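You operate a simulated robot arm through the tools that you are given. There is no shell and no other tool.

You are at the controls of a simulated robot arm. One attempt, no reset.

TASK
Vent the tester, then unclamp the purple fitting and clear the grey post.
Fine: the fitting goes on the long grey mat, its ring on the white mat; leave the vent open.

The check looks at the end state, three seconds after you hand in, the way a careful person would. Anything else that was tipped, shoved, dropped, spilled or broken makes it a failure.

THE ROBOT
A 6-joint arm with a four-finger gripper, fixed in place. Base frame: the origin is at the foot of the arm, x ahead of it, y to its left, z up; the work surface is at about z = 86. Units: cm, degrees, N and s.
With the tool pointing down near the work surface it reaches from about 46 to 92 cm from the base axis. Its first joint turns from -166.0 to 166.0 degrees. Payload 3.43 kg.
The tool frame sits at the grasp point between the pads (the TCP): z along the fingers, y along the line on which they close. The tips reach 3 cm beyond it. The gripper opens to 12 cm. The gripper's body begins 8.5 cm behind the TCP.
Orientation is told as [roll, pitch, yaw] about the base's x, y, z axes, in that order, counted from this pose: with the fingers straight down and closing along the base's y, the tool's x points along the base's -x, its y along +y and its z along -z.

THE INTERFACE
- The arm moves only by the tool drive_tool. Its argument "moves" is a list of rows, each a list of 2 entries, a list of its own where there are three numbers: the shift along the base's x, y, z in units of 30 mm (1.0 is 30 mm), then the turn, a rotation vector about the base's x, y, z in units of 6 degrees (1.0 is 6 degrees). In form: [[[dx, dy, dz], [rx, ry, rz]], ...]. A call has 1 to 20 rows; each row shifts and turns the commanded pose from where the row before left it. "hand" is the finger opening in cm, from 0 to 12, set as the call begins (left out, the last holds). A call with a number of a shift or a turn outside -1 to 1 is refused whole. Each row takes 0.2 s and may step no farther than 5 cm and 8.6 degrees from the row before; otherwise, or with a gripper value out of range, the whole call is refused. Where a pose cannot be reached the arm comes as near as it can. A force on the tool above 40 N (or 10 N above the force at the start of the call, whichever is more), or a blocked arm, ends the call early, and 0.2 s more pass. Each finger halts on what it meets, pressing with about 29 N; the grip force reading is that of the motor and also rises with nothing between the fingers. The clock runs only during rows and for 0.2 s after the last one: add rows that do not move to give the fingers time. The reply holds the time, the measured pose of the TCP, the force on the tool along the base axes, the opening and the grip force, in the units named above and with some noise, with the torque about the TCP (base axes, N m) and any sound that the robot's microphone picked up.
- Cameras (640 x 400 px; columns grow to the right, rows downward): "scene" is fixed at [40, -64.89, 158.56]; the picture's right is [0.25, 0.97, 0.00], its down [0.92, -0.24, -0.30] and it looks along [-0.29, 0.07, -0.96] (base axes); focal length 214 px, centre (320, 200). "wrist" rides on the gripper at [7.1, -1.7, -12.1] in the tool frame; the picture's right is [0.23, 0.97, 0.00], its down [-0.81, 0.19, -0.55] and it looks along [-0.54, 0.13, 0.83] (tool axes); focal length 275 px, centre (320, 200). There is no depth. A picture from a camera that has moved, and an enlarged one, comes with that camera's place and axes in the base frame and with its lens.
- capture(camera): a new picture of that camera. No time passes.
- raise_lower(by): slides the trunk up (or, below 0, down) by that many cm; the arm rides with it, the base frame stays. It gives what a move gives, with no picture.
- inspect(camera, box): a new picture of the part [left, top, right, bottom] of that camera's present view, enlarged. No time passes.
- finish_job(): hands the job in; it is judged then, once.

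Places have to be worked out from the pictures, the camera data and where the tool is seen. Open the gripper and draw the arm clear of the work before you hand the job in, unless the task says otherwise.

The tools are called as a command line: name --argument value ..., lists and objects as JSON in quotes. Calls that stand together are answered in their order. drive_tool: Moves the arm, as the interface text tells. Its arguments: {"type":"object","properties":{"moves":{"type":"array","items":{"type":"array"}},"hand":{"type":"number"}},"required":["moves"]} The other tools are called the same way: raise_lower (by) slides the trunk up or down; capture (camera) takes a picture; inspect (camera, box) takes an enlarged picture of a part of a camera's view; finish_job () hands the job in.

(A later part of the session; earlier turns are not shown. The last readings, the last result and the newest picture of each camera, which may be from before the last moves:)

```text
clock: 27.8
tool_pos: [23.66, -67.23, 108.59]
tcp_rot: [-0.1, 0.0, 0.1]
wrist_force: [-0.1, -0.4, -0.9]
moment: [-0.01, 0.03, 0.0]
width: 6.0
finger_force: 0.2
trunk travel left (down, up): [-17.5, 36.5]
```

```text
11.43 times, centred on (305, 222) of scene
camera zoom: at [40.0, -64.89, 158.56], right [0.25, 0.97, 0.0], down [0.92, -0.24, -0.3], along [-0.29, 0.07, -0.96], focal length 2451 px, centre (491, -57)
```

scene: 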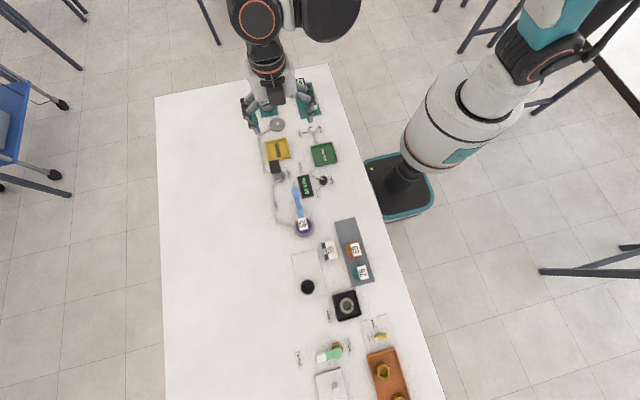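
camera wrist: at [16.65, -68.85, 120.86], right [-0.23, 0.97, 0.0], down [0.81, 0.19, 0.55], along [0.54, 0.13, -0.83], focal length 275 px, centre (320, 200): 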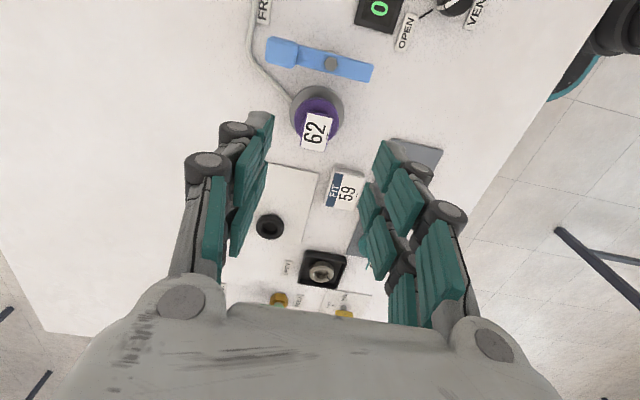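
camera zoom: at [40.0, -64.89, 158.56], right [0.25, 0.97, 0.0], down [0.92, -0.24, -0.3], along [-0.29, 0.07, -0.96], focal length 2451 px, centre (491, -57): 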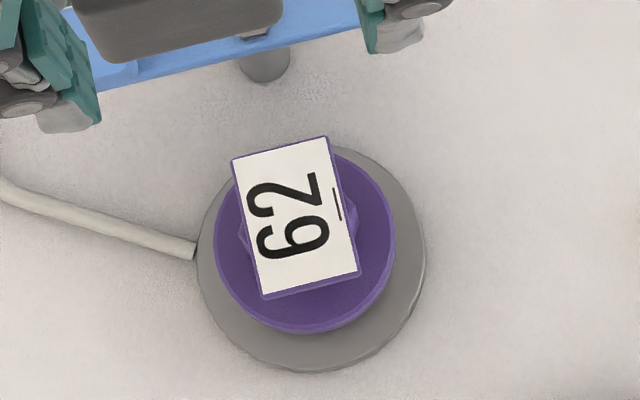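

The fitting has a flange (about 5 cm, top z≈89.4), a hex neck with corners along ±y (about 3.35 cm across) and a thin label plate on top at 93.3, centred on (26.45,-66.85). I align above it and come down partway.

drive_tool --moves '[[[0.93, 0.11, 0], [0, 0, 0]], [[0, 0, -0.9], [0, 0, 0]], [[0, 0, -0.9], [0, 0, 0]], [[0, 0, -0.9], [0, 0, 0]], [[0, 0, 0], [0, 0, 0]]]' --hand 5.5

capture --camera "wrist"

inspect --camera "wrist" --box '[240, 60, 400, 200]'

```text
clock: 29.0
tool_pos: [26.49, -66.71, 100.7]
tcp_rot: [-0.1, 0.0, 0.1]
wrist_force: [0.1, 0.9, 0.1]
moment: [-0.06, 0.01, -0.02]
width: 5.48
finger_force: 0.0
trunk travel left (down, up): [-17.5, 36.5]
```

```text
taken
camera wrist: at [19.41, -68.4, 112.86], right [-0.23, 0.97, 0.0], down [0.81, 0.19, 0.55], along [0.54, 0.13, -0.83], focal length 275 px, centre (320, 200)
```

wrist: 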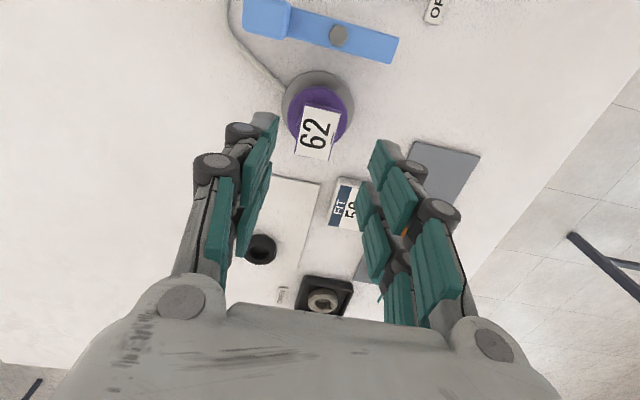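

```text
2.86 times, centred on (320, 130) of wrist
camera zoom: at [19.41, -68.4, 112.86], right [-0.23, 0.97, 0.0], down [0.81, 0.19, 0.55], along [0.54, 0.13, -0.83], focal length 786 px, centre (320, 400)
```

zoom: 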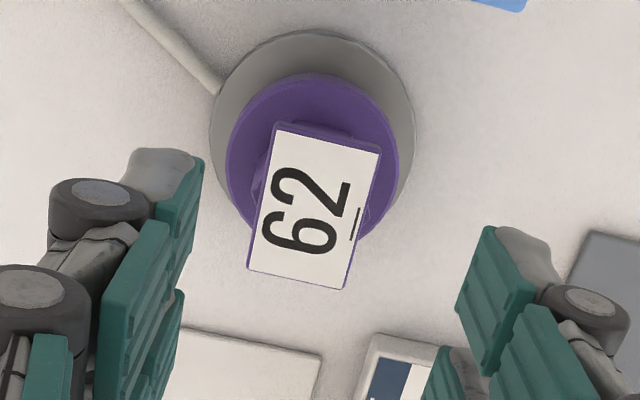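

Aligned. I descend to TCP z≈93.3, with the tips about 0.9 cm above the flange.

drive_tool --moves '[[[0, -0.03, -0.8], [0, 0, 0]], [[0, 0, -0.8], [0, 0, 0]], [[0, 0, -0.5], [0, 0, 0]], [[0, 0, -0.35], [0, 0, 0]], [[0, 0, 0], [0, 0, 0]]]' --hand 5.5

capture --camera "wrist"

inspect --camera "scene" --box '[270, 180, 350, 240]'

```text
clock: 30.2
tool_pos: [26.38, -66.78, 93.37]
tcp_rot: [-0.1, 0.0, 0.1]
wrist_force: [0.0, -0.8, -0.4]
moment: [0.0, -0.02, -0.02]
width: 5.47
finger_force: 0.0
trunk travel left (down, up): [-17.5, 36.5]
```

```text
taken
camera wrist: at [19.42, -68.46, 105.56], right [-0.23, 0.97, 0.0], down [0.81, 0.19, 0.55], along [0.54, 0.13, -0.83], focal length 275 px, centre (320, 200)
```

wrist: 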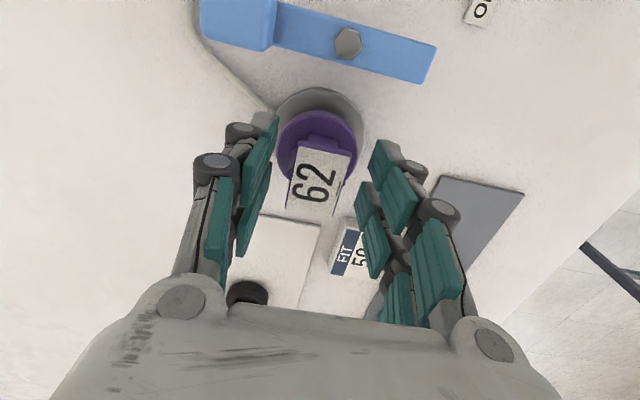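

```text
6.67 times, centred on (310, 210) of scene
camera zoom: at [40.0, -64.89, 158.56], right [0.25, 0.97, 0.0], down [0.92, -0.24, -0.3], along [-0.29, 0.07, -0.96], focal length 1430 px, centre (387, 133)
```

zoom: 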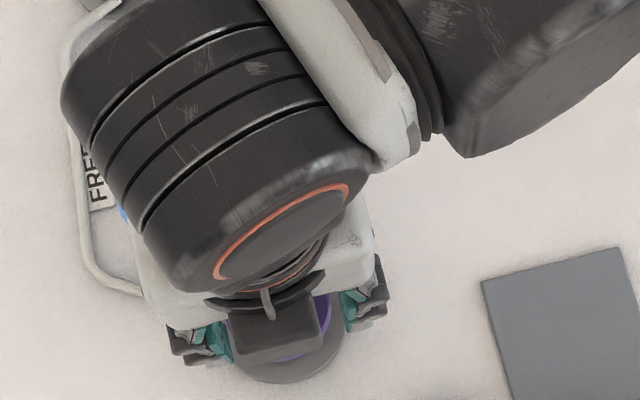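

The label and neck are centred between the pads. I close the hand on the neck.

drive_tool --moves '[[[0, 0, 0], [0, 0, 0]], [[0, 0, 0], [0, 0, 0]], [[0, 0, 0], [0, 0, 0]]]' --hand 2.2

inspect --camera "wrist" --box '[240, 60, 400, 220]'

```text
clock: 31.0
tool_pos: [26.51, -66.79, 93.37]
tcp_rot: [-0.1, -0.1, 0.1]
wrist_force: [-0.2, 0.1, -0.1]
moment: [0.02, -0.05, -0.05]
width: 2.79
finger_force: 28.7
trunk travel left (down, up): [-17.5, 36.5]
```

```text
2.50 times, centred on (320, 140) of wrist
camera zoom: at [19.41, -68.45, 105.58], right [-0.23, 0.97, 0.0], down [0.81, 0.19, 0.55], along [0.54, 0.13, -0.83], focal length 688 px, centre (320, 350)
```

zoom: 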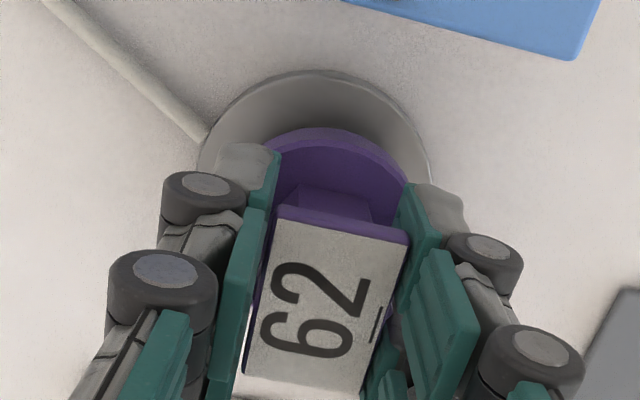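

Firm hold at 2.79 cm. I lift slowly and check whether it comes free and what the ring does.

drive_tool --moves '[[[0, 0, 0.15], [0, 0, 0]], [[0, 0, 0.2], [0, 0, 0]], [[0, 0, 0.3], [0, 0, 0]], [[0, 0, 0.4], [0, 0, 0]]]'

inspect --camera "wrist" --box '[240, 60, 400, 220]'

inspect --camera "scene" --box '[270, 180, 350, 240]'

```text
clock: 32.0
tool_pos: [26.61, -67.07, 96.56]
tcp_rot: [-0.1, 0.0, 0.2]
wrist_force: [0.2, -0.8, -0.7]
moment: [-0.04, -0.01, 0.0]
width: 2.79
finger_force: 29.3
trunk travel left (down, up): [-17.5, 36.5]
```

```text
2.50 times, centred on (320, 140) of wrist
camera zoom: at [19.46, -68.67, 108.67], right [-0.23, 0.97, 0.0], down [0.81, 0.19, 0.55], along [0.54, 0.13, -0.83], focal length 688 px, centre (320, 350)
```

zoom: 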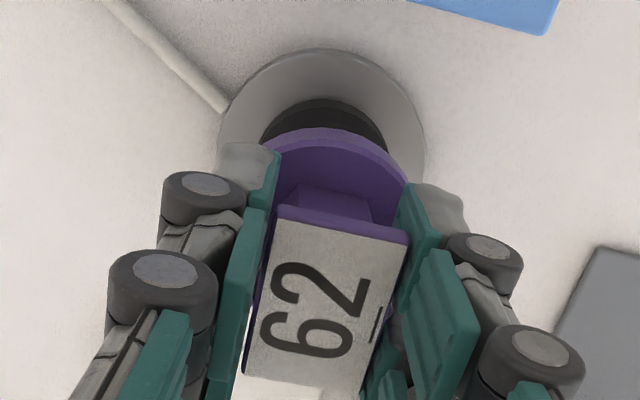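

```text
6.67 times, centred on (310, 210) of scene
camera zoom: at [40.0, -64.89, 158.56], right [0.25, 0.97, 0.0], down [0.92, -0.24, -0.3], along [-0.29, 0.07, -0.96], focal length 1430 px, centre (387, 133)
```

zoom: 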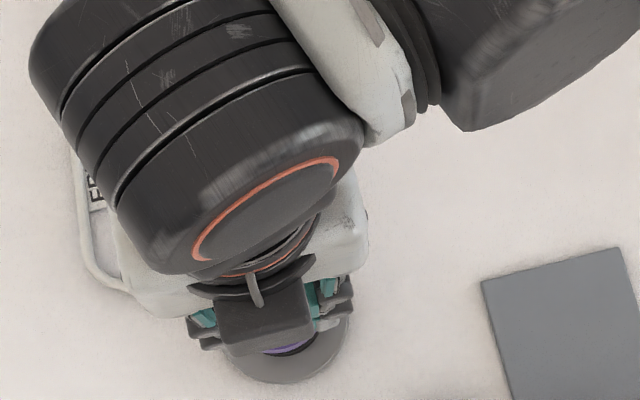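

The fitting comes away freely and a black ring seems to stay on the post. I keep lifting well clear and look again.

drive_tool --moves '[[[0, 0, 0.6], [0, 0, 0]], [[0, 0, 0.8], [0, 0, 0]], [[0, 0, 0.8], [0, 0, 0]], [[0, 0, 0.8], [0, 0, 0]], [[0, 0, 0], [0, 0, 0]]]'

inspect --camera "wrist" --box '[240, 60, 400, 220]'

inspect --camera "scene" --box '[270, 180, 350, 240]'

```text
clock: 33.2
tool_pos: [26.63, -67.01, 105.4]
tcp_rot: [-0.2, 0.0, 0.0]
wrist_force: [0.1, 0.0, -1.1]
moment: [-0.01, 0.0, 0.02]
width: 2.81
finger_force: 29.1
trunk travel left (down, up): [-17.5, 36.5]
```

```text
2.50 times, centred on (320, 140) of wrist
camera zoom: at [19.51, -68.67, 117.57], right [-0.23, 0.97, 0.0], down [0.81, 0.19, 0.55], along [0.54, 0.13, -0.83], focal length 688 px, centre (320, 350)
```

zoom: 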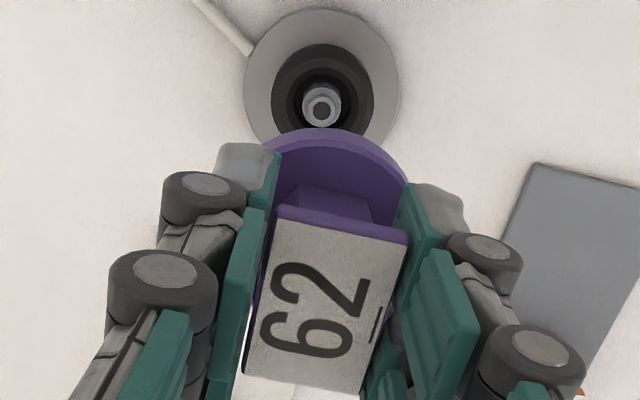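

```text
6.67 times, centred on (310, 210) of scene
camera zoom: at [40.0, -64.89, 158.56], right [0.25, 0.97, 0.0], down [0.92, -0.24, -0.3], along [-0.29, 0.07, -0.96], focal length 1430 px, centre (387, 133)
```

zoom: 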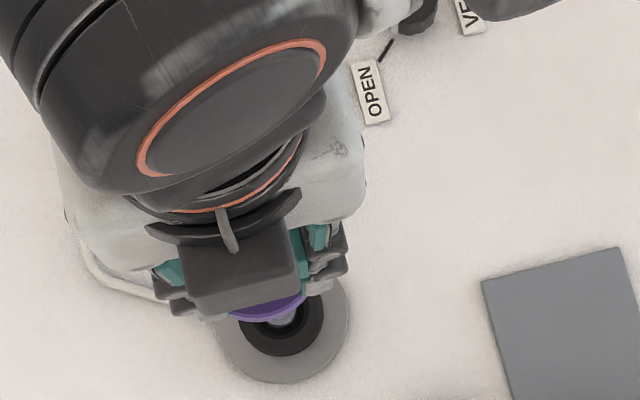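

The ring stays seated around the nozzle. I carry the fitting at height to the free slot on the grey mat, about (30.8,-52.8), next to fitting 59.

drive_tool --moves '[[[0.28, 0.6, 0], [0, 0, 0]], [[0.28, 0.9, 0], [0, 0, 0]], [[0.28, 0.95, 0], [0, 0, 0]], [[0.28, 0.95, 0], [0, 0, 0]], [[0.28, 0.9, 0], [0, 0, 0]], [[0, 0.42, 0], [0, 0, 0]], [[0, 0, 0], [0, 0, 0]]]'

capture --camera "wrist"

inspect --camera "scene" --box '[280, 190, 400, 300]'

```text
clock: 34.8
tool_pos: [30.68, -52.72, 105.53]
tcp_rot: [-0.1, -0.1, 0.1]
wrist_force: [0.1, -0.1, 0.5]
moment: [0.03, 0.04, 0.02]
width: 2.8
finger_force: 29.2
trunk travel left (down, up): [-17.5, 36.5]
```

```text
taken
camera wrist: at [23.57, -54.44, 117.67], right [-0.23, 0.97, 0.0], down [0.81, 0.19, 0.55], along [0.54, 0.13, -0.83], focal length 275 px, centre (320, 200)
```

wrist: 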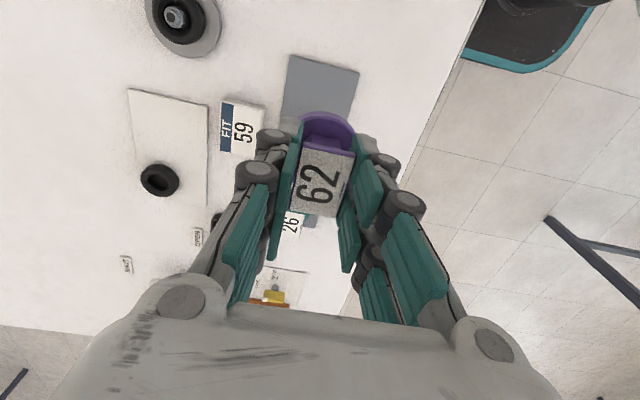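

```text
3.64 times, centred on (340, 245) of scene
camera zoom: at [40.0, -64.89, 158.56], right [0.25, 0.97, 0.0], down [0.92, -0.24, -0.3], along [-0.29, 0.07, -0.96], focal length 780 px, centre (247, 36)
```

zoom: 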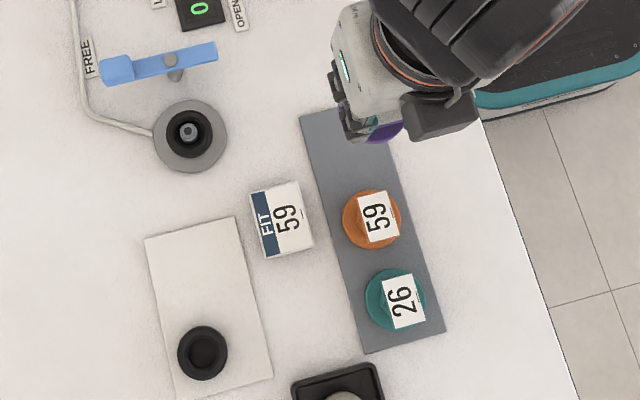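

The slot is clear beneath. I descend to about 1 cm above the expected resting height.

drive_tool --moves '[[[0.06, -0.05, -0.9], [0, 0, 0]], [[0, 0, -0.9], [0, 0, 0]], [[0, 0, -0.9], [0, 0, 0]], [[0, 0, -0.9], [0, 0, 0]], [[0, 0, -0.6], [0, 0, 0]], [[0, 0, 0], [0, 0, 0]]]'

inspect --camera "wrist" --box '[240, 60, 400, 240]'

inspect --camera "scene" --box '[310, 200, 380, 290]'

```text
clock: 36.2
tool_pos: [30.93, -53.0, 92.83]
tcp_rot: [-0.2, 0.0, 0.2]
wrist_force: [-0.3, -0.1, -0.5]
moment: [-0.01, -0.02, -0.02]
width: 2.79
finger_force: 28.7
trunk travel left (down, up): [-17.5, 36.5]
```

```text
2.22 times, centred on (320, 150) of wrist
camera zoom: at [23.87, -54.62, 104.94], right [-0.23, 0.97, 0.0], down [0.81, 0.19, 0.55], along [0.54, 0.13, -0.83], focal length 612 px, centre (320, 311)
```

zoom: 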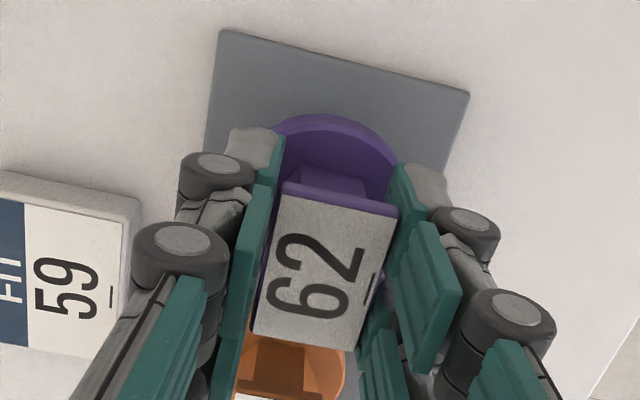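

```text
4.44 times, centred on (345, 245) of scene
camera zoom: at [40.0, -64.89, 158.56], right [0.25, 0.97, 0.0], down [0.92, -0.24, -0.3], along [-0.29, 0.07, -0.96], focal length 953 px, centre (209, 0)
```

zoom: 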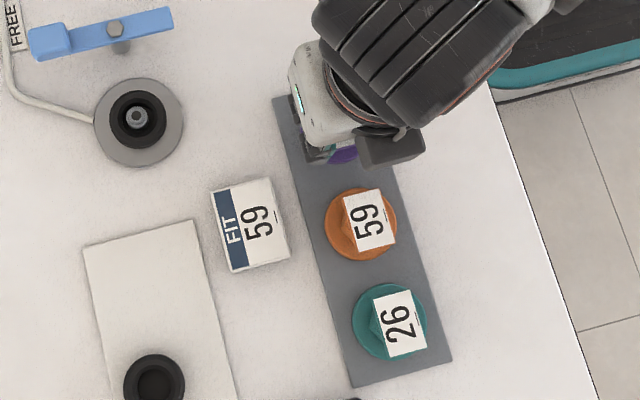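

It's over the mat with clearance all round. I lower in small steps, watching for contact.

drive_tool --moves '[[[0, 0, -0.1], [0, 0, 0]], [[0, 0, -0.1], [0, 0, 0]], [[0, 0, -0.08], [0, 0, 0]], [[0, 0, 0], [0, 0, 0]]]'

```text
clock: 37.2
tool_pos: [30.92, -53.04, 91.93]
tcp_rot: [-0.1, 0.0, 0.2]
wrist_force: [-0.8, -0.6, -0.3]
moment: [0.0, -0.02, 0.01]
width: 2.82
finger_force: 29.1
trunk travel left (down, up): [-17.5, 36.5]
```

No contact yet at 91.9; I continue down in finer steps.

drive_tool --moves '[[[0, 0, -0.05], [0, 0, 0]], [[0, 0, -0.05], [0, 0, 0]], [[0, 0, 0], [0, 0, 0]]]'

inspect --camera "wrist" --box '[240, 60, 400, 240]'

```text
clock: 38.0
tool_pos: [30.84, -52.94, 91.59]
tcp_rot: [-0.1, 0.1, 0.0]
wrist_force: [-0.1, 0.2, -0.2]
moment: [-0.01, 0.0, -0.01]
width: 2.79
finger_force: 29.6
trunk travel left (down, up): [-17.5, 36.5]
```

```text
2.22 times, centred on (320, 150) of wrist
camera zoom: at [23.85, -54.61, 103.81], right [-0.23, 0.97, 0.0], down [0.81, 0.19, 0.55], along [0.54, 0.13, -0.83], focal length 612 px, centre (320, 311)
```

zoom: 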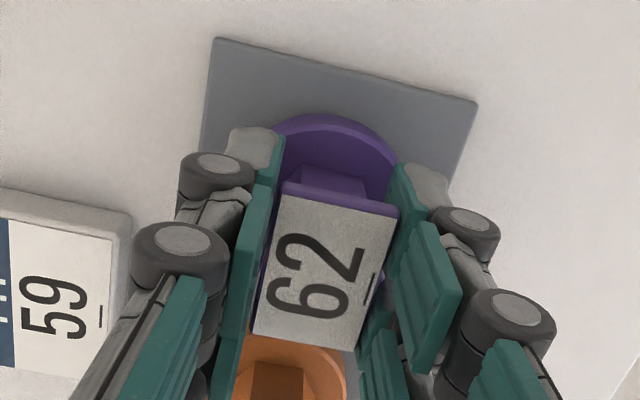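

Still no contact; I go on down in about 1.5 mm steps.

drive_tool --moves '[[[0, 0, -0.05], [0, 0, 0]], [[0, 0, -0.05], [0, 0, 0]], [[0, 0, 0], [0, 0, 0]]]'

```text
clock: 38.8
tool_pos: [30.95, -53.02, 91.44]
tcp_rot: [-0.1, -0.1, 0.0]
wrist_force: [0.9, -2.1, 7.3]
moment: [0.12, -0.04, -0.02]
width: 2.78
finger_force: 28.7
trunk travel left (down, up): [-17.5, 36.5]
```

A 7 N upward force shows the fitting is seated on the mat. I open the hand and wait, then lift straight up.

drive_tool --moves '[[[0, 0, 0], [0, 0, 0]], [[0, 0, 0], [0, 0, 0]]]' --hand 4.6

drive_tool --moves '[[[0, 0, 0.3], [0, 0, 0]], [[0, 0, 0.6], [0, 0, 0]], [[0, 0, 0.9], [0, 0, 0]], [[0, 0, 0.9], [0, 0, 0]], [[0, 0, 0.9], [0, 0, 0]], [[0, 0, 0.9], [0, 0, 0]]]'

capture --camera "wrist"

inspect --camera "scene" --box '[280, 190, 400, 300]'

```text
clock: 39.4
tool_pos: [30.86, -53.04, 91.43]
tcp_rot: [-0.2, 0.0, 0.1]
wrist_force: [-0.7, 0.6, 1.3]
moment: [-0.01, -0.04, -0.03]
width: 4.6
finger_force: 0.1
trunk travel left (down, up): [-17.5, 36.5]
```

```text
clock: 40.8
tool_pos: [30.92, -52.87, 104.95]
tcp_rot: [0.0, -0.1, 0.2]
wrist_force: [0.2, -0.3, 0.4]
moment: [0.02, -0.02, 0.02]
width: 4.58
finger_force: 0.1
trunk travel left (down, up): [-17.5, 36.5]
```

```text
taken
camera wrist: at [23.93, -54.6, 116.98], right [-0.23, 0.97, 0.0], down [0.81, 0.19, 0.55], along [0.54, 0.13, -0.83], focal length 275 px, centre (320, 200)
```

wrist: 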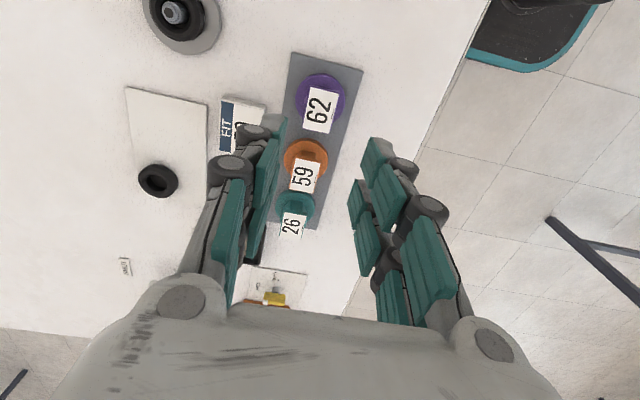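

```text
3.64 times, centred on (340, 245) of scene
camera zoom: at [40.0, -64.89, 158.56], right [0.25, 0.97, 0.0], down [0.92, -0.24, -0.3], along [-0.29, 0.07, -0.96], focal length 780 px, centre (247, 36)
```

zoom: 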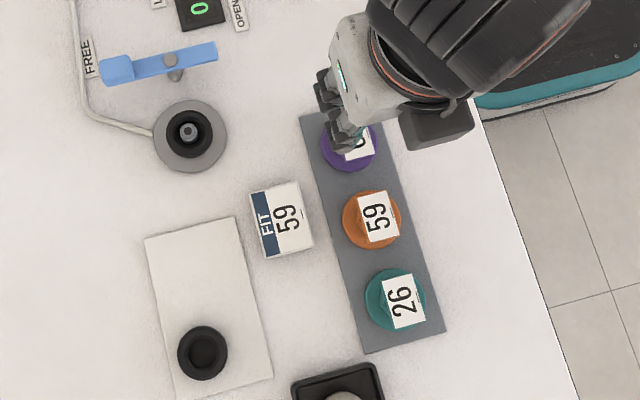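

The fitting stands upright on the grey mat with the others undisturbed. Now I return to the post to look at the ring.

drive_tool --moves '[[[-0.46, -0.94, 0.2], [0, 0, 0]], [[-0.46, -0.94, 0.2], [0, 0, 0]], [[-0.46, -0.94, 0.2], [0, 0, 0]], [[-0.46, -0.94, 0], [0, 0, 0]], [[-0.3, -0.94, 0], [0, 0, 0]], [[0, 0, 0], [0, 0, 0]]]' --hand 6.2

capture --camera "wrist"

inspect --camera "wrist" --box '[260, 60, 380, 160]'

inspect --camera "scene" --box '[285, 205, 325, 240]'

```text
clock: 42.2
tool_pos: [24.57, -67.03, 106.49]
tcp_rot: [0.0, 0.0, 0.1]
wrist_force: [0.2, -0.6, 0.2]
moment: [-0.03, 0.03, -0.01]
width: 6.22
finger_force: 0.1
trunk travel left (down, up): [-17.5, 36.5]
```

```text
taken
camera wrist: at [17.47, -68.71, 118.73], right [-0.23, 0.97, 0.0], down [0.81, 0.19, 0.55], along [0.54, 0.13, -0.83], focal length 275 px, centre (320, 200)
```

wrist: 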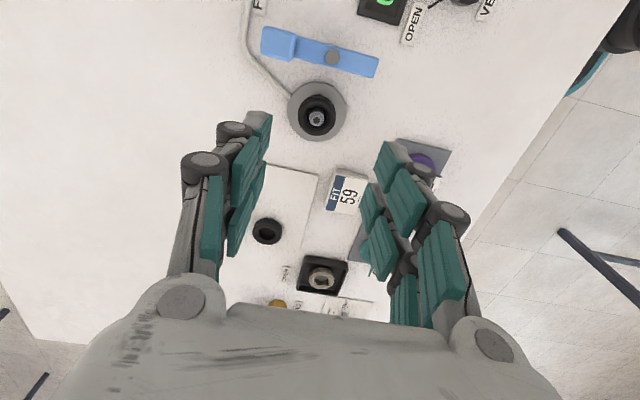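

```text
4.00 times, centred on (320, 110) of wrist
camera zoom: at [17.47, -68.71, 118.73], right [-0.23, 0.97, 0.0], down [0.81, 0.19, 0.55], along [0.54, 0.13, -0.83], focal length 1101 px, centre (320, 560)
```

zoom: 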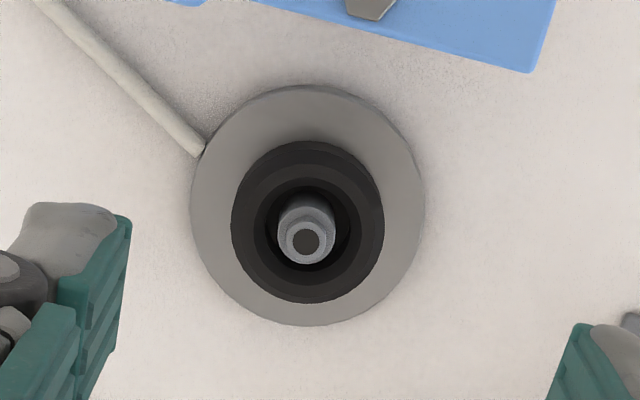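

```text
11.43 times, centred on (305, 222) of scene
camera zoom: at [40.0, -64.89, 158.56], right [0.25, 0.97, 0.0], down [0.92, -0.24, -0.3], along [-0.29, 0.07, -0.96], focal length 2451 px, centre (491, -57)
```

zoom: 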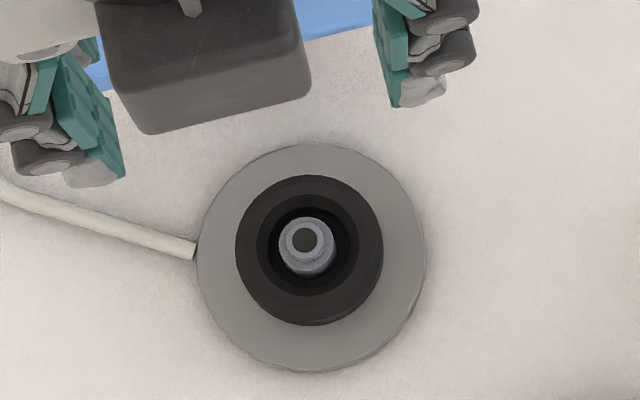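

The ring (4.3 cm outside, top ≈88.2, centred on (26.4,-66.85)) sits on the post's disc (top ≈87). I align and descend partway, with the fingers straddling it along y.

drive_tool --moves '[[[0.61, 0.05, 0], [0, 0, 0]], [[0, 0, -0.9], [0, 0, 0]], [[0, 0, -0.9], [0, 0, 0]], [[0, 0, -0.9], [0, 0, 0]], [[0, 0, -0.9], [0, 0, 0]], [[0, 0, -0.9], [0, 0, 0]], [[0, 0, 0], [0, 0, 0]]]' --hand 6

capture --camera "wrist"

inspect --camera "wrist" --box '[240, 80, 400, 220]'

```text
clock: 43.8
tool_pos: [26.32, -66.93, 93.17]
tcp_rot: [-0.1, -0.1, 0.1]
wrist_force: [1.0, 0.2, 0.5]
moment: [0.02, -0.02, 0.01]
width: 5.99
finger_force: 0.1
trunk travel left (down, up): [-17.5, 36.5]
```

```text
taken
camera wrist: at [19.26, -68.52, 105.33], right [-0.23, 0.97, 0.0], down [0.81, 0.19, 0.55], along [0.54, 0.13, -0.83], focal length 275 px, centre (320, 200)
```

wrist: 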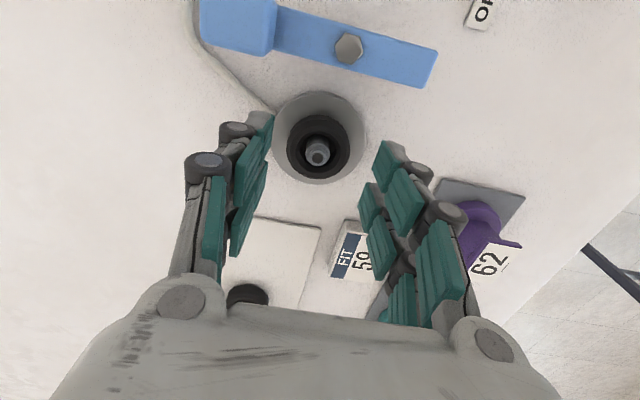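

```text
2.86 times, centred on (320, 150) of wrist
camera zoom: at [19.26, -68.52, 105.33], right [-0.23, 0.97, 0.0], down [0.81, 0.19, 0.55], along [0.54, 0.13, -0.83], focal length 786 px, centre (320, 343)
```

zoom: 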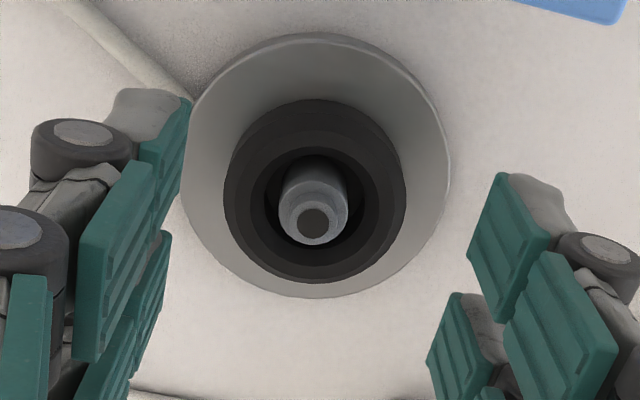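

Well centred. I lower to TCP z≈90.5 (tips ≈87.5), still open, checking for contact.

drive_tool --moves '[[[0, 0, -0.4], [0, 0, 0]], [[0, 0, -0.3], [0, 0, 0]], [[0, 0, -0.2], [0, 0, 0]], [[0, 0, 0], [0, 0, 0]]]' --hand 5.4

capture --camera "wrist"

inspect --camera "wrist" --box '[240, 80, 400, 220]'

```text
clock: 44.8
tool_pos: [26.1, -66.93, 90.53]
tcp_rot: [-0.1, 0.0, 0.1]
wrist_force: [1.1, 0.9, 0.0]
moment: [0.02, 0.0, 0.03]
width: 5.41
finger_force: 0.1
trunk travel left (down, up): [-17.5, 36.5]
```

```text
taken
camera wrist: at [19.2, -68.55, 102.69], right [-0.23, 0.97, 0.0], down [0.81, 0.19, 0.55], along [0.54, 0.13, -0.83], focal length 275 px, centre (320, 200)
```

wrist: 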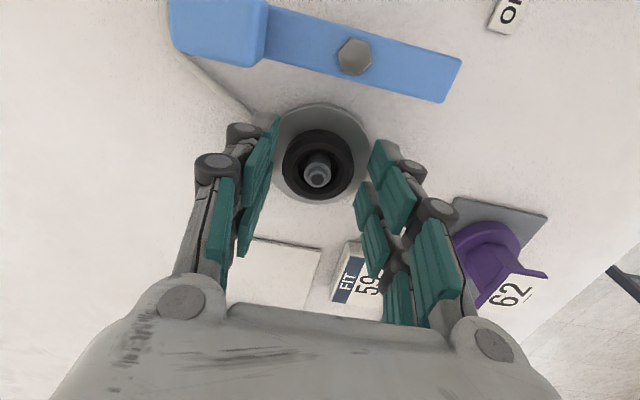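

```text
2.86 times, centred on (320, 150) of wrist
camera zoom: at [19.2, -68.55, 102.69], right [-0.23, 0.97, 0.0], down [0.81, 0.19, 0.55], along [0.54, 0.13, -0.83], focal length 786 px, centre (320, 343)
```

zoom: 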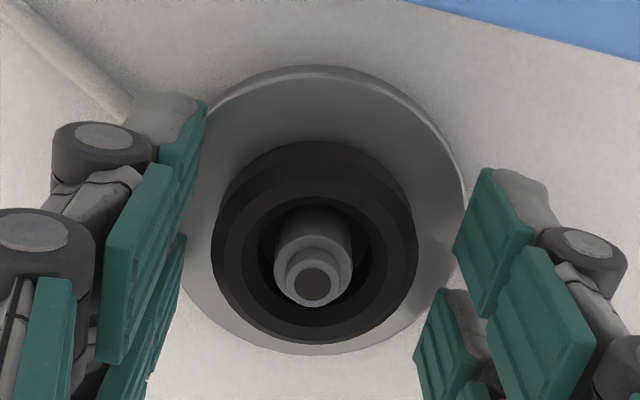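

No contact so far. I close on the ring and read the width.

drive_tool --moves '[[[0.02, 0, 0], [0, 0, 0]], [[0, 0, 0], [0, 0, 0]], [[0, 0, 0], [0, 0, 0]]]' --hand 3.9

inspect --camera "wrist" --box '[240, 80, 400, 220]'

```text
clock: 45.6
tool_pos: [26.34, -67.04, 90.56]
tcp_rot: [-0.1, 0.0, 0.1]
wrist_force: [0.2, 0.1, 0.3]
moment: [0.02, -0.05, 0.02]
width: 4.48
finger_force: 28.7
trunk travel left (down, up): [-17.5, 36.5]
```

```text
2.86 times, centred on (320, 150) of wrist
camera zoom: at [19.27, -68.6, 102.71], right [-0.23, 0.97, 0.0], down [0.81, 0.19, 0.55], along [0.54, 0.13, -0.83], focal length 786 px, centre (320, 343)
```

zoom: 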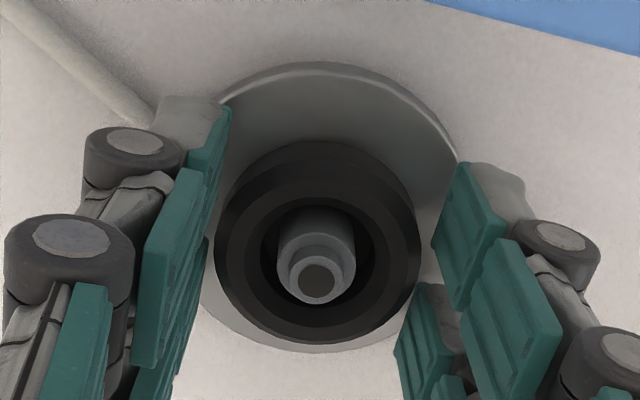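

Gripped at 4.48 cm, which matches the ring. I lift slowly, straight up past the nozzle.

drive_tool --moves '[[[0, 0, 0.1], [0, 0, 0]], [[0, 0, 0.15], [0, 0, 0]], [[0, 0, 0.2], [0, 0, 0]], [[0, 0, 0.3], [0, 0, 0]]]'

inspect --camera "wrist" --box '[240, 80, 400, 220]'

```text
clock: 46.6
tool_pos: [26.24, -66.81, 92.87]
tcp_rot: [0.0, 0.0, 0.1]
wrist_force: [0.4, -1.1, -1.0]
moment: [0.02, -0.01, -0.02]
width: 4.48
finger_force: 28.7
trunk travel left (down, up): [-17.5, 36.5]
```

```text
2.86 times, centred on (320, 150) of wrist
camera zoom: at [19.3, -68.54, 104.88], right [-0.23, 0.97, 0.0], down [0.81, 0.19, 0.55], along [0.54, 0.13, -0.83], focal length 786 px, centre (320, 343)
```

zoom: 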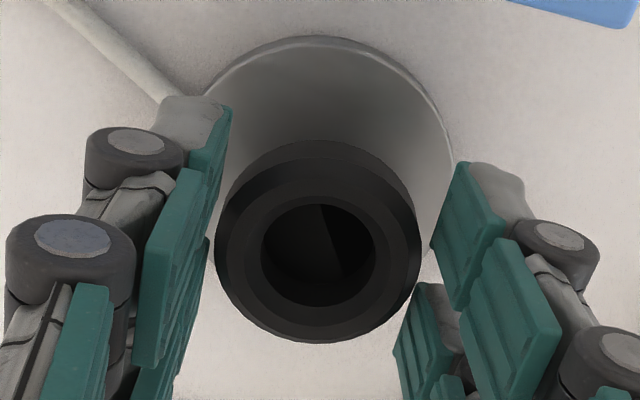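

The ring rises with the hand. I lift on to carrying height and check that the post is clear.

drive_tool --moves '[[[0, 0, 0.5], [0, 0, 0]], [[0, 0, 0.8], [0, 0, 0]], [[0, 0, 0.9], [0, 0, 0]], [[0, 0, 0.9], [0, 0, 0]], [[0, 0, 0.6], [0, 0, 0]], [[0, 0, 0], [0, 0, 0]]]'

capture --camera "wrist"

inspect --camera "scene" --box '[280, 190, 400, 300]'

```text
clock: 48.0
tool_pos: [26.33, -67.02, 103.86]
tcp_rot: [-0.1, 0.0, 0.0]
wrist_force: [-2.0, 0.5, -0.4]
moment: [-0.01, 0.01, -0.01]
width: 4.37
finger_force: 28.9
trunk travel left (down, up): [-17.5, 36.5]
```

```text
taken
camera wrist: at [19.3, -68.65, 116.07], right [-0.23, 0.97, 0.0], down [0.81, 0.19, 0.55], along [0.54, 0.13, -0.83], focal length 275 px, centre (320, 200)
```

wrist: 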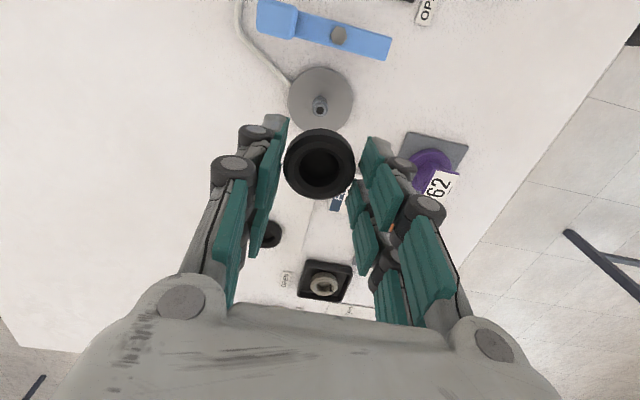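

```text
3.64 times, centred on (340, 245) of scene
camera zoom: at [40.0, -64.89, 158.56], right [0.25, 0.97, 0.0], down [0.92, -0.24, -0.3], along [-0.29, 0.07, -0.96], focal length 780 px, centre (247, 36)
```

zoom: 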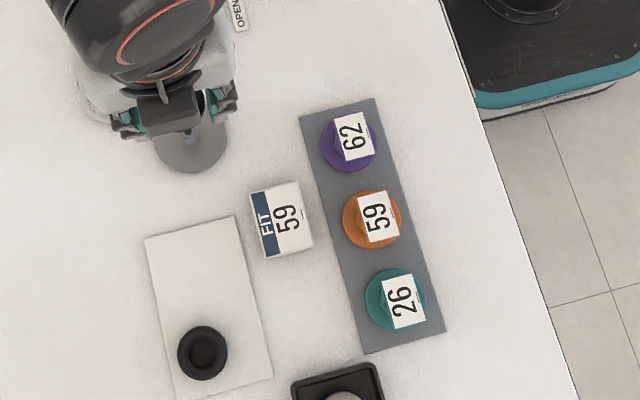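

The post is bare and the ring is in the hand. I carry it over the white mat to about (38,-69.2), well away from the ring already there.

drive_tool --moves '[[[0.6, -0.15, 0], [0, 0, 0]], [[0.85, -0.15, 0], [0, 0, 0]], [[0.85, -0.15, 0], [0, 0, 0]], [[0.85, -0.15, 0], [0, 0, 0]], [[0.74, -0.15, 0], [0, 0, 0]], [[0, 0, -0.6], [0, 0, 0]], [[0, 0, -0.9], [0, 0, 0]], [[0, 0, 0], [0, 0, 0]]]'

capture --camera "wrist"

inspect --camera "scene" --box '[280, 190, 400, 300]'

```text
clock: 49.8
tool_pos: [38.3, -69.2, 99.12]
tcp_rot: [-0.1, 0.1, 0.1]
wrist_force: [-1.3, -0.1, 0.4]
moment: [-0.03, 0.02, 0.01]
width: 4.33
finger_force: 29.0
trunk travel left (down, up): [-17.5, 36.5]
```

```text
taken
camera wrist: at [31.18, -70.76, 111.32], right [-0.23, 0.97, 0.0], down [0.81, 0.19, 0.55], along [0.54, 0.13, -0.83], focal length 275 px, centre (320, 200)
```

wrist: 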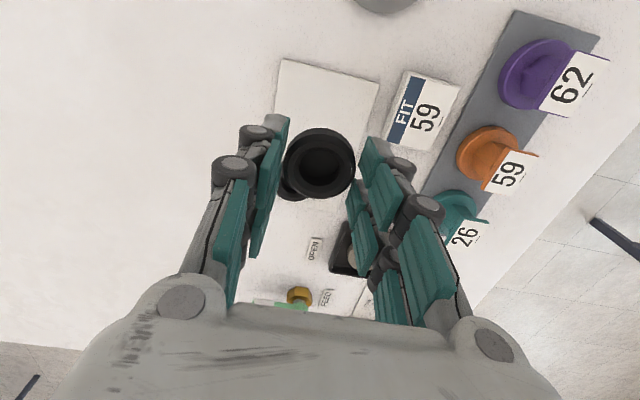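

```text
3.64 times, centred on (340, 245) of scene
camera zoom: at [40.0, -64.89, 158.56], right [0.25, 0.97, 0.0], down [0.92, -0.24, -0.3], along [-0.29, 0.07, -0.96], focal length 780 px, centre (247, 36)
```

zoom: 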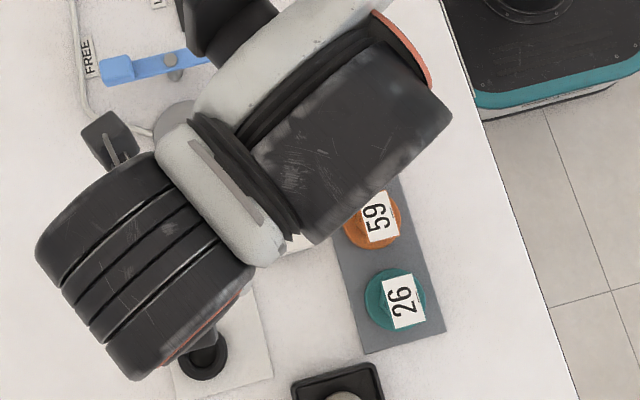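

The width reading has crept down slightly, so I enlarge the held ring to check it hasn't slipped or tilted.

inspect --camera "wrist" --box '[240, 80, 400, 220]'

inspect --camera "scene" --box '[290, 250, 350, 300]'

```text
2.86 times, centred on (320, 150) of wrist
camera zoom: at [31.18, -70.76, 111.32], right [-0.23, 0.97, 0.0], down [0.81, 0.19, 0.55], along [0.54, 0.13, -0.83], focal length 786 px, centre (320, 343)
```

zoom: 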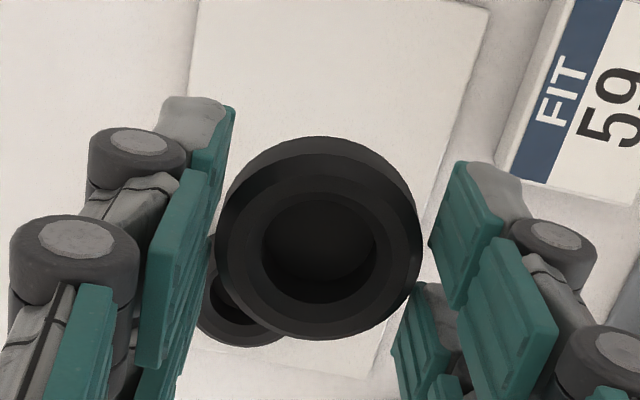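

```text
8.00 times, centred on (320, 275) of scene
camera zoom: at [40.0, -64.89, 158.56], right [0.25, 0.97, 0.0], down [0.92, -0.24, -0.3], along [-0.29, 0.07, -0.96], focal length 1716 px, centre (320, -400)
```

zoom: 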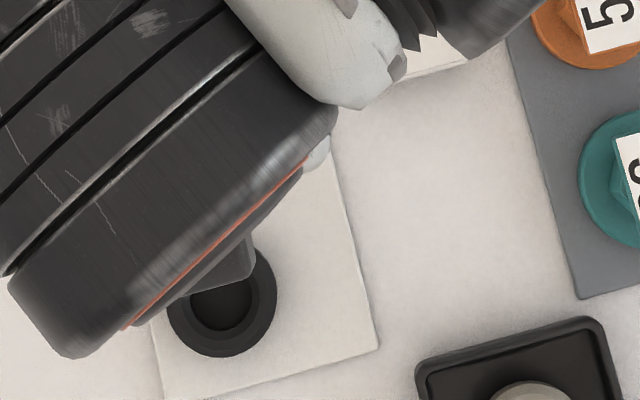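

The ring looks level and the mat is clear below. I descend to just above contact height.

drive_tool --moves '[[[0, 0, -0.9], [0, 0, 0]], [[0, 0, -0.8], [0, 0, 0]], [[0, 0, -0.6], [0, 0, 0]], [[0, 0, -0.3], [0, 0, 0]], [[0, 0, 0], [0, 0, 0]]]'

inspect --camera "wrist" --box '[220, 60, 420, 240]'

```text
clock: 51.0
tool_pos: [38.01, -69.24, 91.52]
tcp_rot: [-0.1, 0.0, 0.1]
wrist_force: [-0.2, 0.4, 0.2]
moment: [0.01, 0.02, -0.02]
width: 4.31
finger_force: 29.2
trunk travel left (down, up): [-17.5, 36.5]
```

```text
2.22 times, centred on (320, 150) of wrist
camera zoom: at [30.96, -70.79, 103.69], right [-0.23, 0.97, 0.0], down [0.81, 0.19, 0.55], along [0.54, 0.13, -0.83], focal length 612 px, centre (320, 311)
```

zoom: 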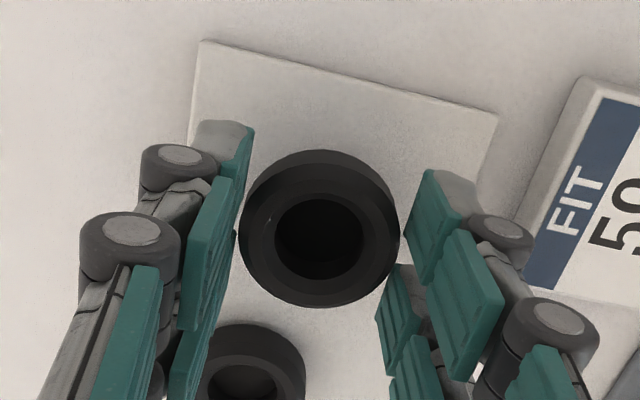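

Good placement, clear of the other ring. I lower in small steps until there's contact.

drive_tool --moves '[[[0, 0, -0.1], [0, 0, 0]], [[0, 0, -0.1], [0, 0, 0]], [[0, 0, -0.1], [0, 0, 0]], [[0, 0, 0], [0, 0, 0]]]'

```text
clock: 52.0
tool_pos: [38.04, -69.19, 90.64]
tcp_rot: [-0.1, -0.1, 0.0]
wrist_force: [1.8, 0.4, -0.3]
moment: [0.03, -0.02, 0.0]
width: 4.3
finger_force: 29.0
trunk travel left (down, up): [-17.5, 36.5]
```

No contact at 90.6; I continue down in finer steps.

drive_tool --moves '[[[0, 0, -0.06], [0, 0, 0]], [[0, 0, -0.06], [0, 0, 0]], [[0, 0, 0], [0, 0, 0]]]'

inspect --camera "wrist" --box '[220, 60, 420, 240]'

```text
clock: 52.8
tool_pos: [38.03, -69.22, 90.22]
tcp_rot: [-0.1, 0.0, 0.1]
wrist_force: [-0.5, 1.1, -0.1]
moment: [0.01, 0.01, 0.02]
width: 4.27
finger_force: 29.3
trunk travel left (down, up): [-17.5, 36.5]
```

```text
2.22 times, centred on (320, 150) of wrist
camera zoom: at [30.98, -70.79, 102.38], right [-0.23, 0.97, 0.0], down [0.81, 0.19, 0.55], along [0.54, 0.13, -0.83], focal length 612 px, centre (320, 311)
```

zoom: 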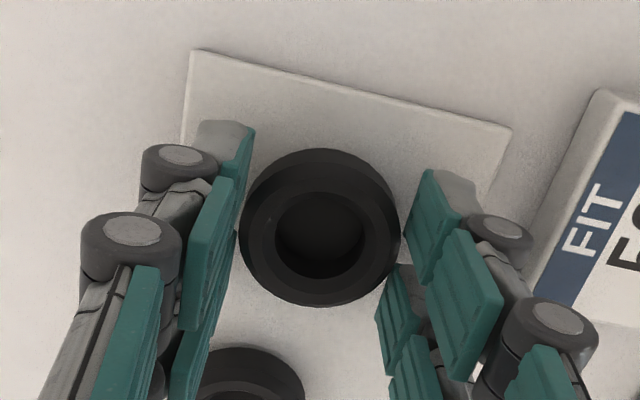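

Still free; further down in about 1 mm steps.

drive_tool --moves '[[[0, 0, -0.04], [0, 0, 0]], [[0, 0, -0.04], [0, 0, 0]], [[0, 0, -0.04], [0, 0, 0]], [[0, 0, 0], [0, 0, 0]]]'

```text
clock: 54.0
tool_pos: [38.11, -69.15, 90.18]
tcp_rot: [-0.3, 0.0, 0.1]
wrist_force: [0.1, 3.0, 18.3]
moment: [-0.1, -0.13, -0.02]
width: 4.3
finger_force: 28.6
trunk travel left (down, up): [-17.5, 36.5]
stopped in row 4: the force on the tool passed its limit at 41 N (the readings are from after the stop); the commanded pose is now the measured one
```

Contact with the mat at about z=90.1. I ease up a hair and open the hand.

drive_tool --moves '[[[0, 0, 0.01], [0, 0, 0]], [[0, 0, 0], [0, 0, 0]]]'

drive_tool --moves '[[[0, 0, 0], [0, 0, 0]], [[0, 0, 0], [0, 0, 0]], [[0, 0, 0], [0, 0, 0]]]' --hand 5.6

inspect --camera "wrist" --box '[220, 60, 420, 240]'

```text
clock: 54.6
tool_pos: [38.06, -69.1, 90.17]
tcp_rot: [-0.3, 0.0, 0.0]
wrist_force: [3.4, -3.1, 25.2]
moment: [-0.26, -0.16, -0.02]
width: 4.26
finger_force: 28.8
trunk travel left (down, up): [-17.5, 36.5]
```

```text
clock: 55.4
tool_pos: [38.05, -69.07, 89.94]
tcp_rot: [-0.2, 0.1, 0.1]
wrist_force: [-0.4, 0.0, 0.4]
moment: [0.0, 0.0, 0.03]
width: 5.59
finger_force: 0.1
trunk travel left (down, up): [-17.5, 36.5]
```

```text
2.22 times, centred on (320, 150) of wrist
camera zoom: at [30.98, -70.82, 102.1], right [-0.23, 0.97, 0.0], down [0.81, 0.2, 0.55], along [0.54, 0.13, -0.83], focal length 612 px, centre (320, 311)
```

zoom: 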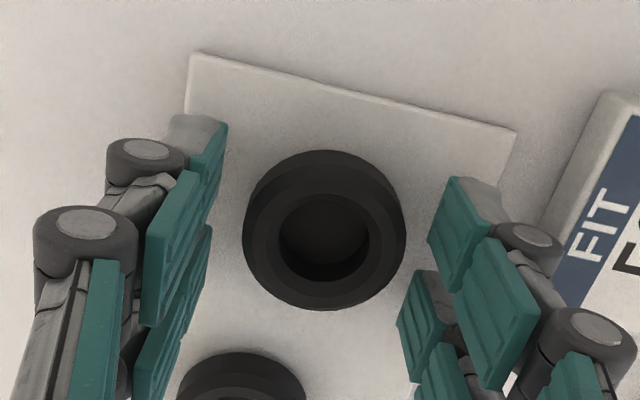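

The ring is released with gaps on both sides. I lift straight up and check it.

drive_tool --moves '[[[0, 0, 0.3], [0, 0, 0]], [[0, 0, 0.7], [0, 0, 0]], [[0, 0, 0.9], [0, 0, 0]], [[0, 0, 0.9], [0, 0, 0]], [[0, 0, 0.9], [0, 0, 0]], [[0, 0, 0.9], [0, 0, 0]], [[0, 0, 0.9], [0, 0, 0]]]'

inspect --camera "wrist" --box '[240, 60, 400, 200]'

capture --camera "scene"

```text
clock: 57.0
tool_pos: [37.88, -68.96, 106.66]
tcp_rot: [-0.2, 0.0, 0.1]
wrist_force: [0.1, -0.3, -0.1]
moment: [-0.02, -0.02, 0.0]
width: 5.58
finger_force: 0.0
trunk travel left (down, up): [-17.5, 36.5]
```

```text
2.86 times, centred on (320, 130) of wrist
camera zoom: at [30.89, -70.67, 118.79], right [-0.23, 0.97, 0.0], down [0.81, 0.2, 0.55], along [0.54, 0.13, -0.83], focal length 786 px, centre (320, 400)
```

zoom: 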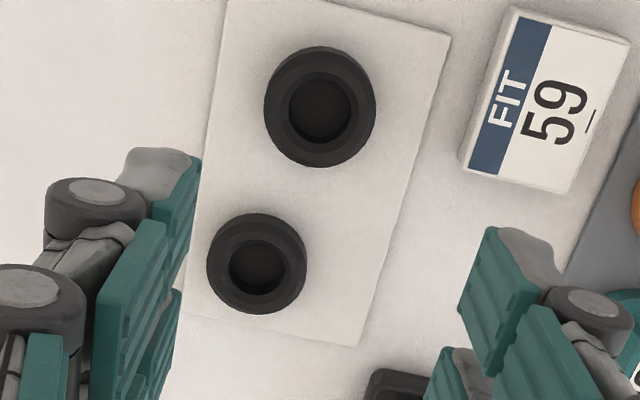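

```text
taken
```

scene: 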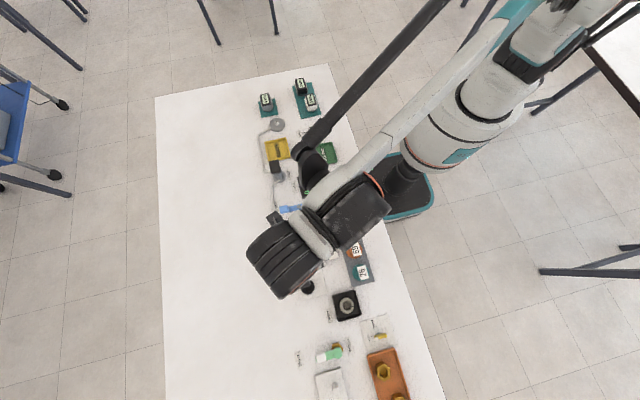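

Both rings lie flat on the white mat and nothing else has moved. I raise the arm and go back to the starting area, off the work.

drive_tool --moves '[[[0, 0, 0.9], [0, 0, 0]], [[0, 0, 0.9], [0, 0, 0]], [[0, 0, 0.9], [0, 0, 0]], [[0, 0, 0.8], [0, 0, 0]], [[-0.94, 0.667, 0], [0, 0, 0]], [[-0.94, 0.667, 0], [0, 0, 0]], [[-0.94, 0.667, 0], [0, 0, 0]], [[-0.94, 0.667, 0], [0, 0, 0]], [[-0.94, 0.667, 0], [0, 0, 0]], [[-0.94, 0.667, 0], [0, 0, 0]], [[-0.94, 0.667, 0], [0, 0, 0]], [[-0.94, 0.667, 0], [0, 0, 0]], [[-0.94, 0.667, 0], [0, 0, 0]], [[-0.94, 0.667, 0], [0, 0, 0]], [[-0.94, 0.667, 0], [0, 0, 0]], [[-0.94, 0.667, 0], [0, 0, 0]], [[0, 0, 0], [0, 0, 0]]]' --hand 12

capture --camera "scene"

inspect --camera "scene" --box '[260, 150, 390, 300]'

inspect --camera "scene" --box '[250, 150, 350, 240]'

```text
clock: 60.6
tool_pos: [4.29, -45.19, 117.19]
tcp_rot: [-0.3, 0.0, 0.1]
wrist_force: [0.0, -0.8, 0.8]
moment: [-0.04, -0.01, 0.02]
width: 11.99
finger_force: 0.1
trunk travel left (down, up): [-17.5, 36.5]
```

```text
taken
```

scene: 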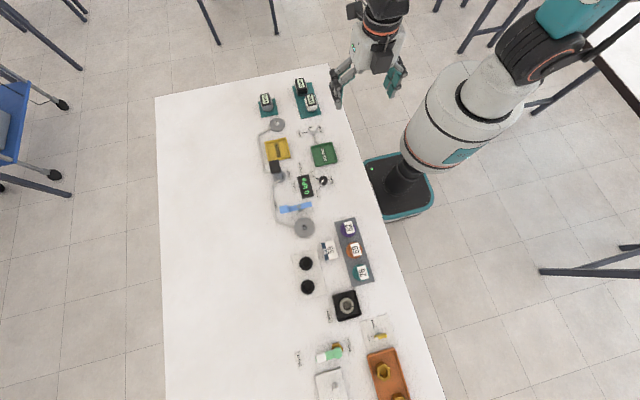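

```text
2.67 times, centred on (325, 225) of scene
camera zoom: at [40.0, -64.89, 158.56], right [0.25, 0.97, 0.0], down [0.92, -0.24, -0.3], along [-0.29, 0.07, -0.96], focal length 572 px, centre (307, 133)
```

zoom: 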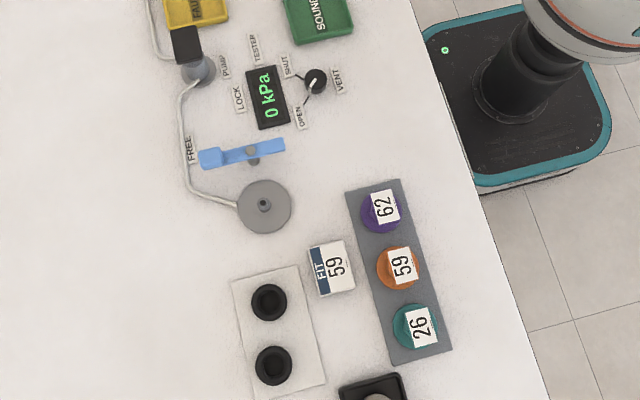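

```text
4.44 times, centred on (300, 195) of scene
camera zoom: at [40.0, -64.89, 158.56], right [0.25, 0.97, 0.0], down [0.92, -0.24, -0.3], along [-0.29, 0.07, -0.96], focal length 953 px, centre (409, 222)
```

zoom: 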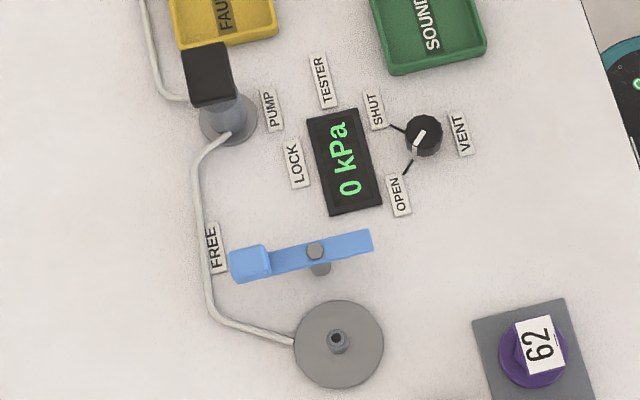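

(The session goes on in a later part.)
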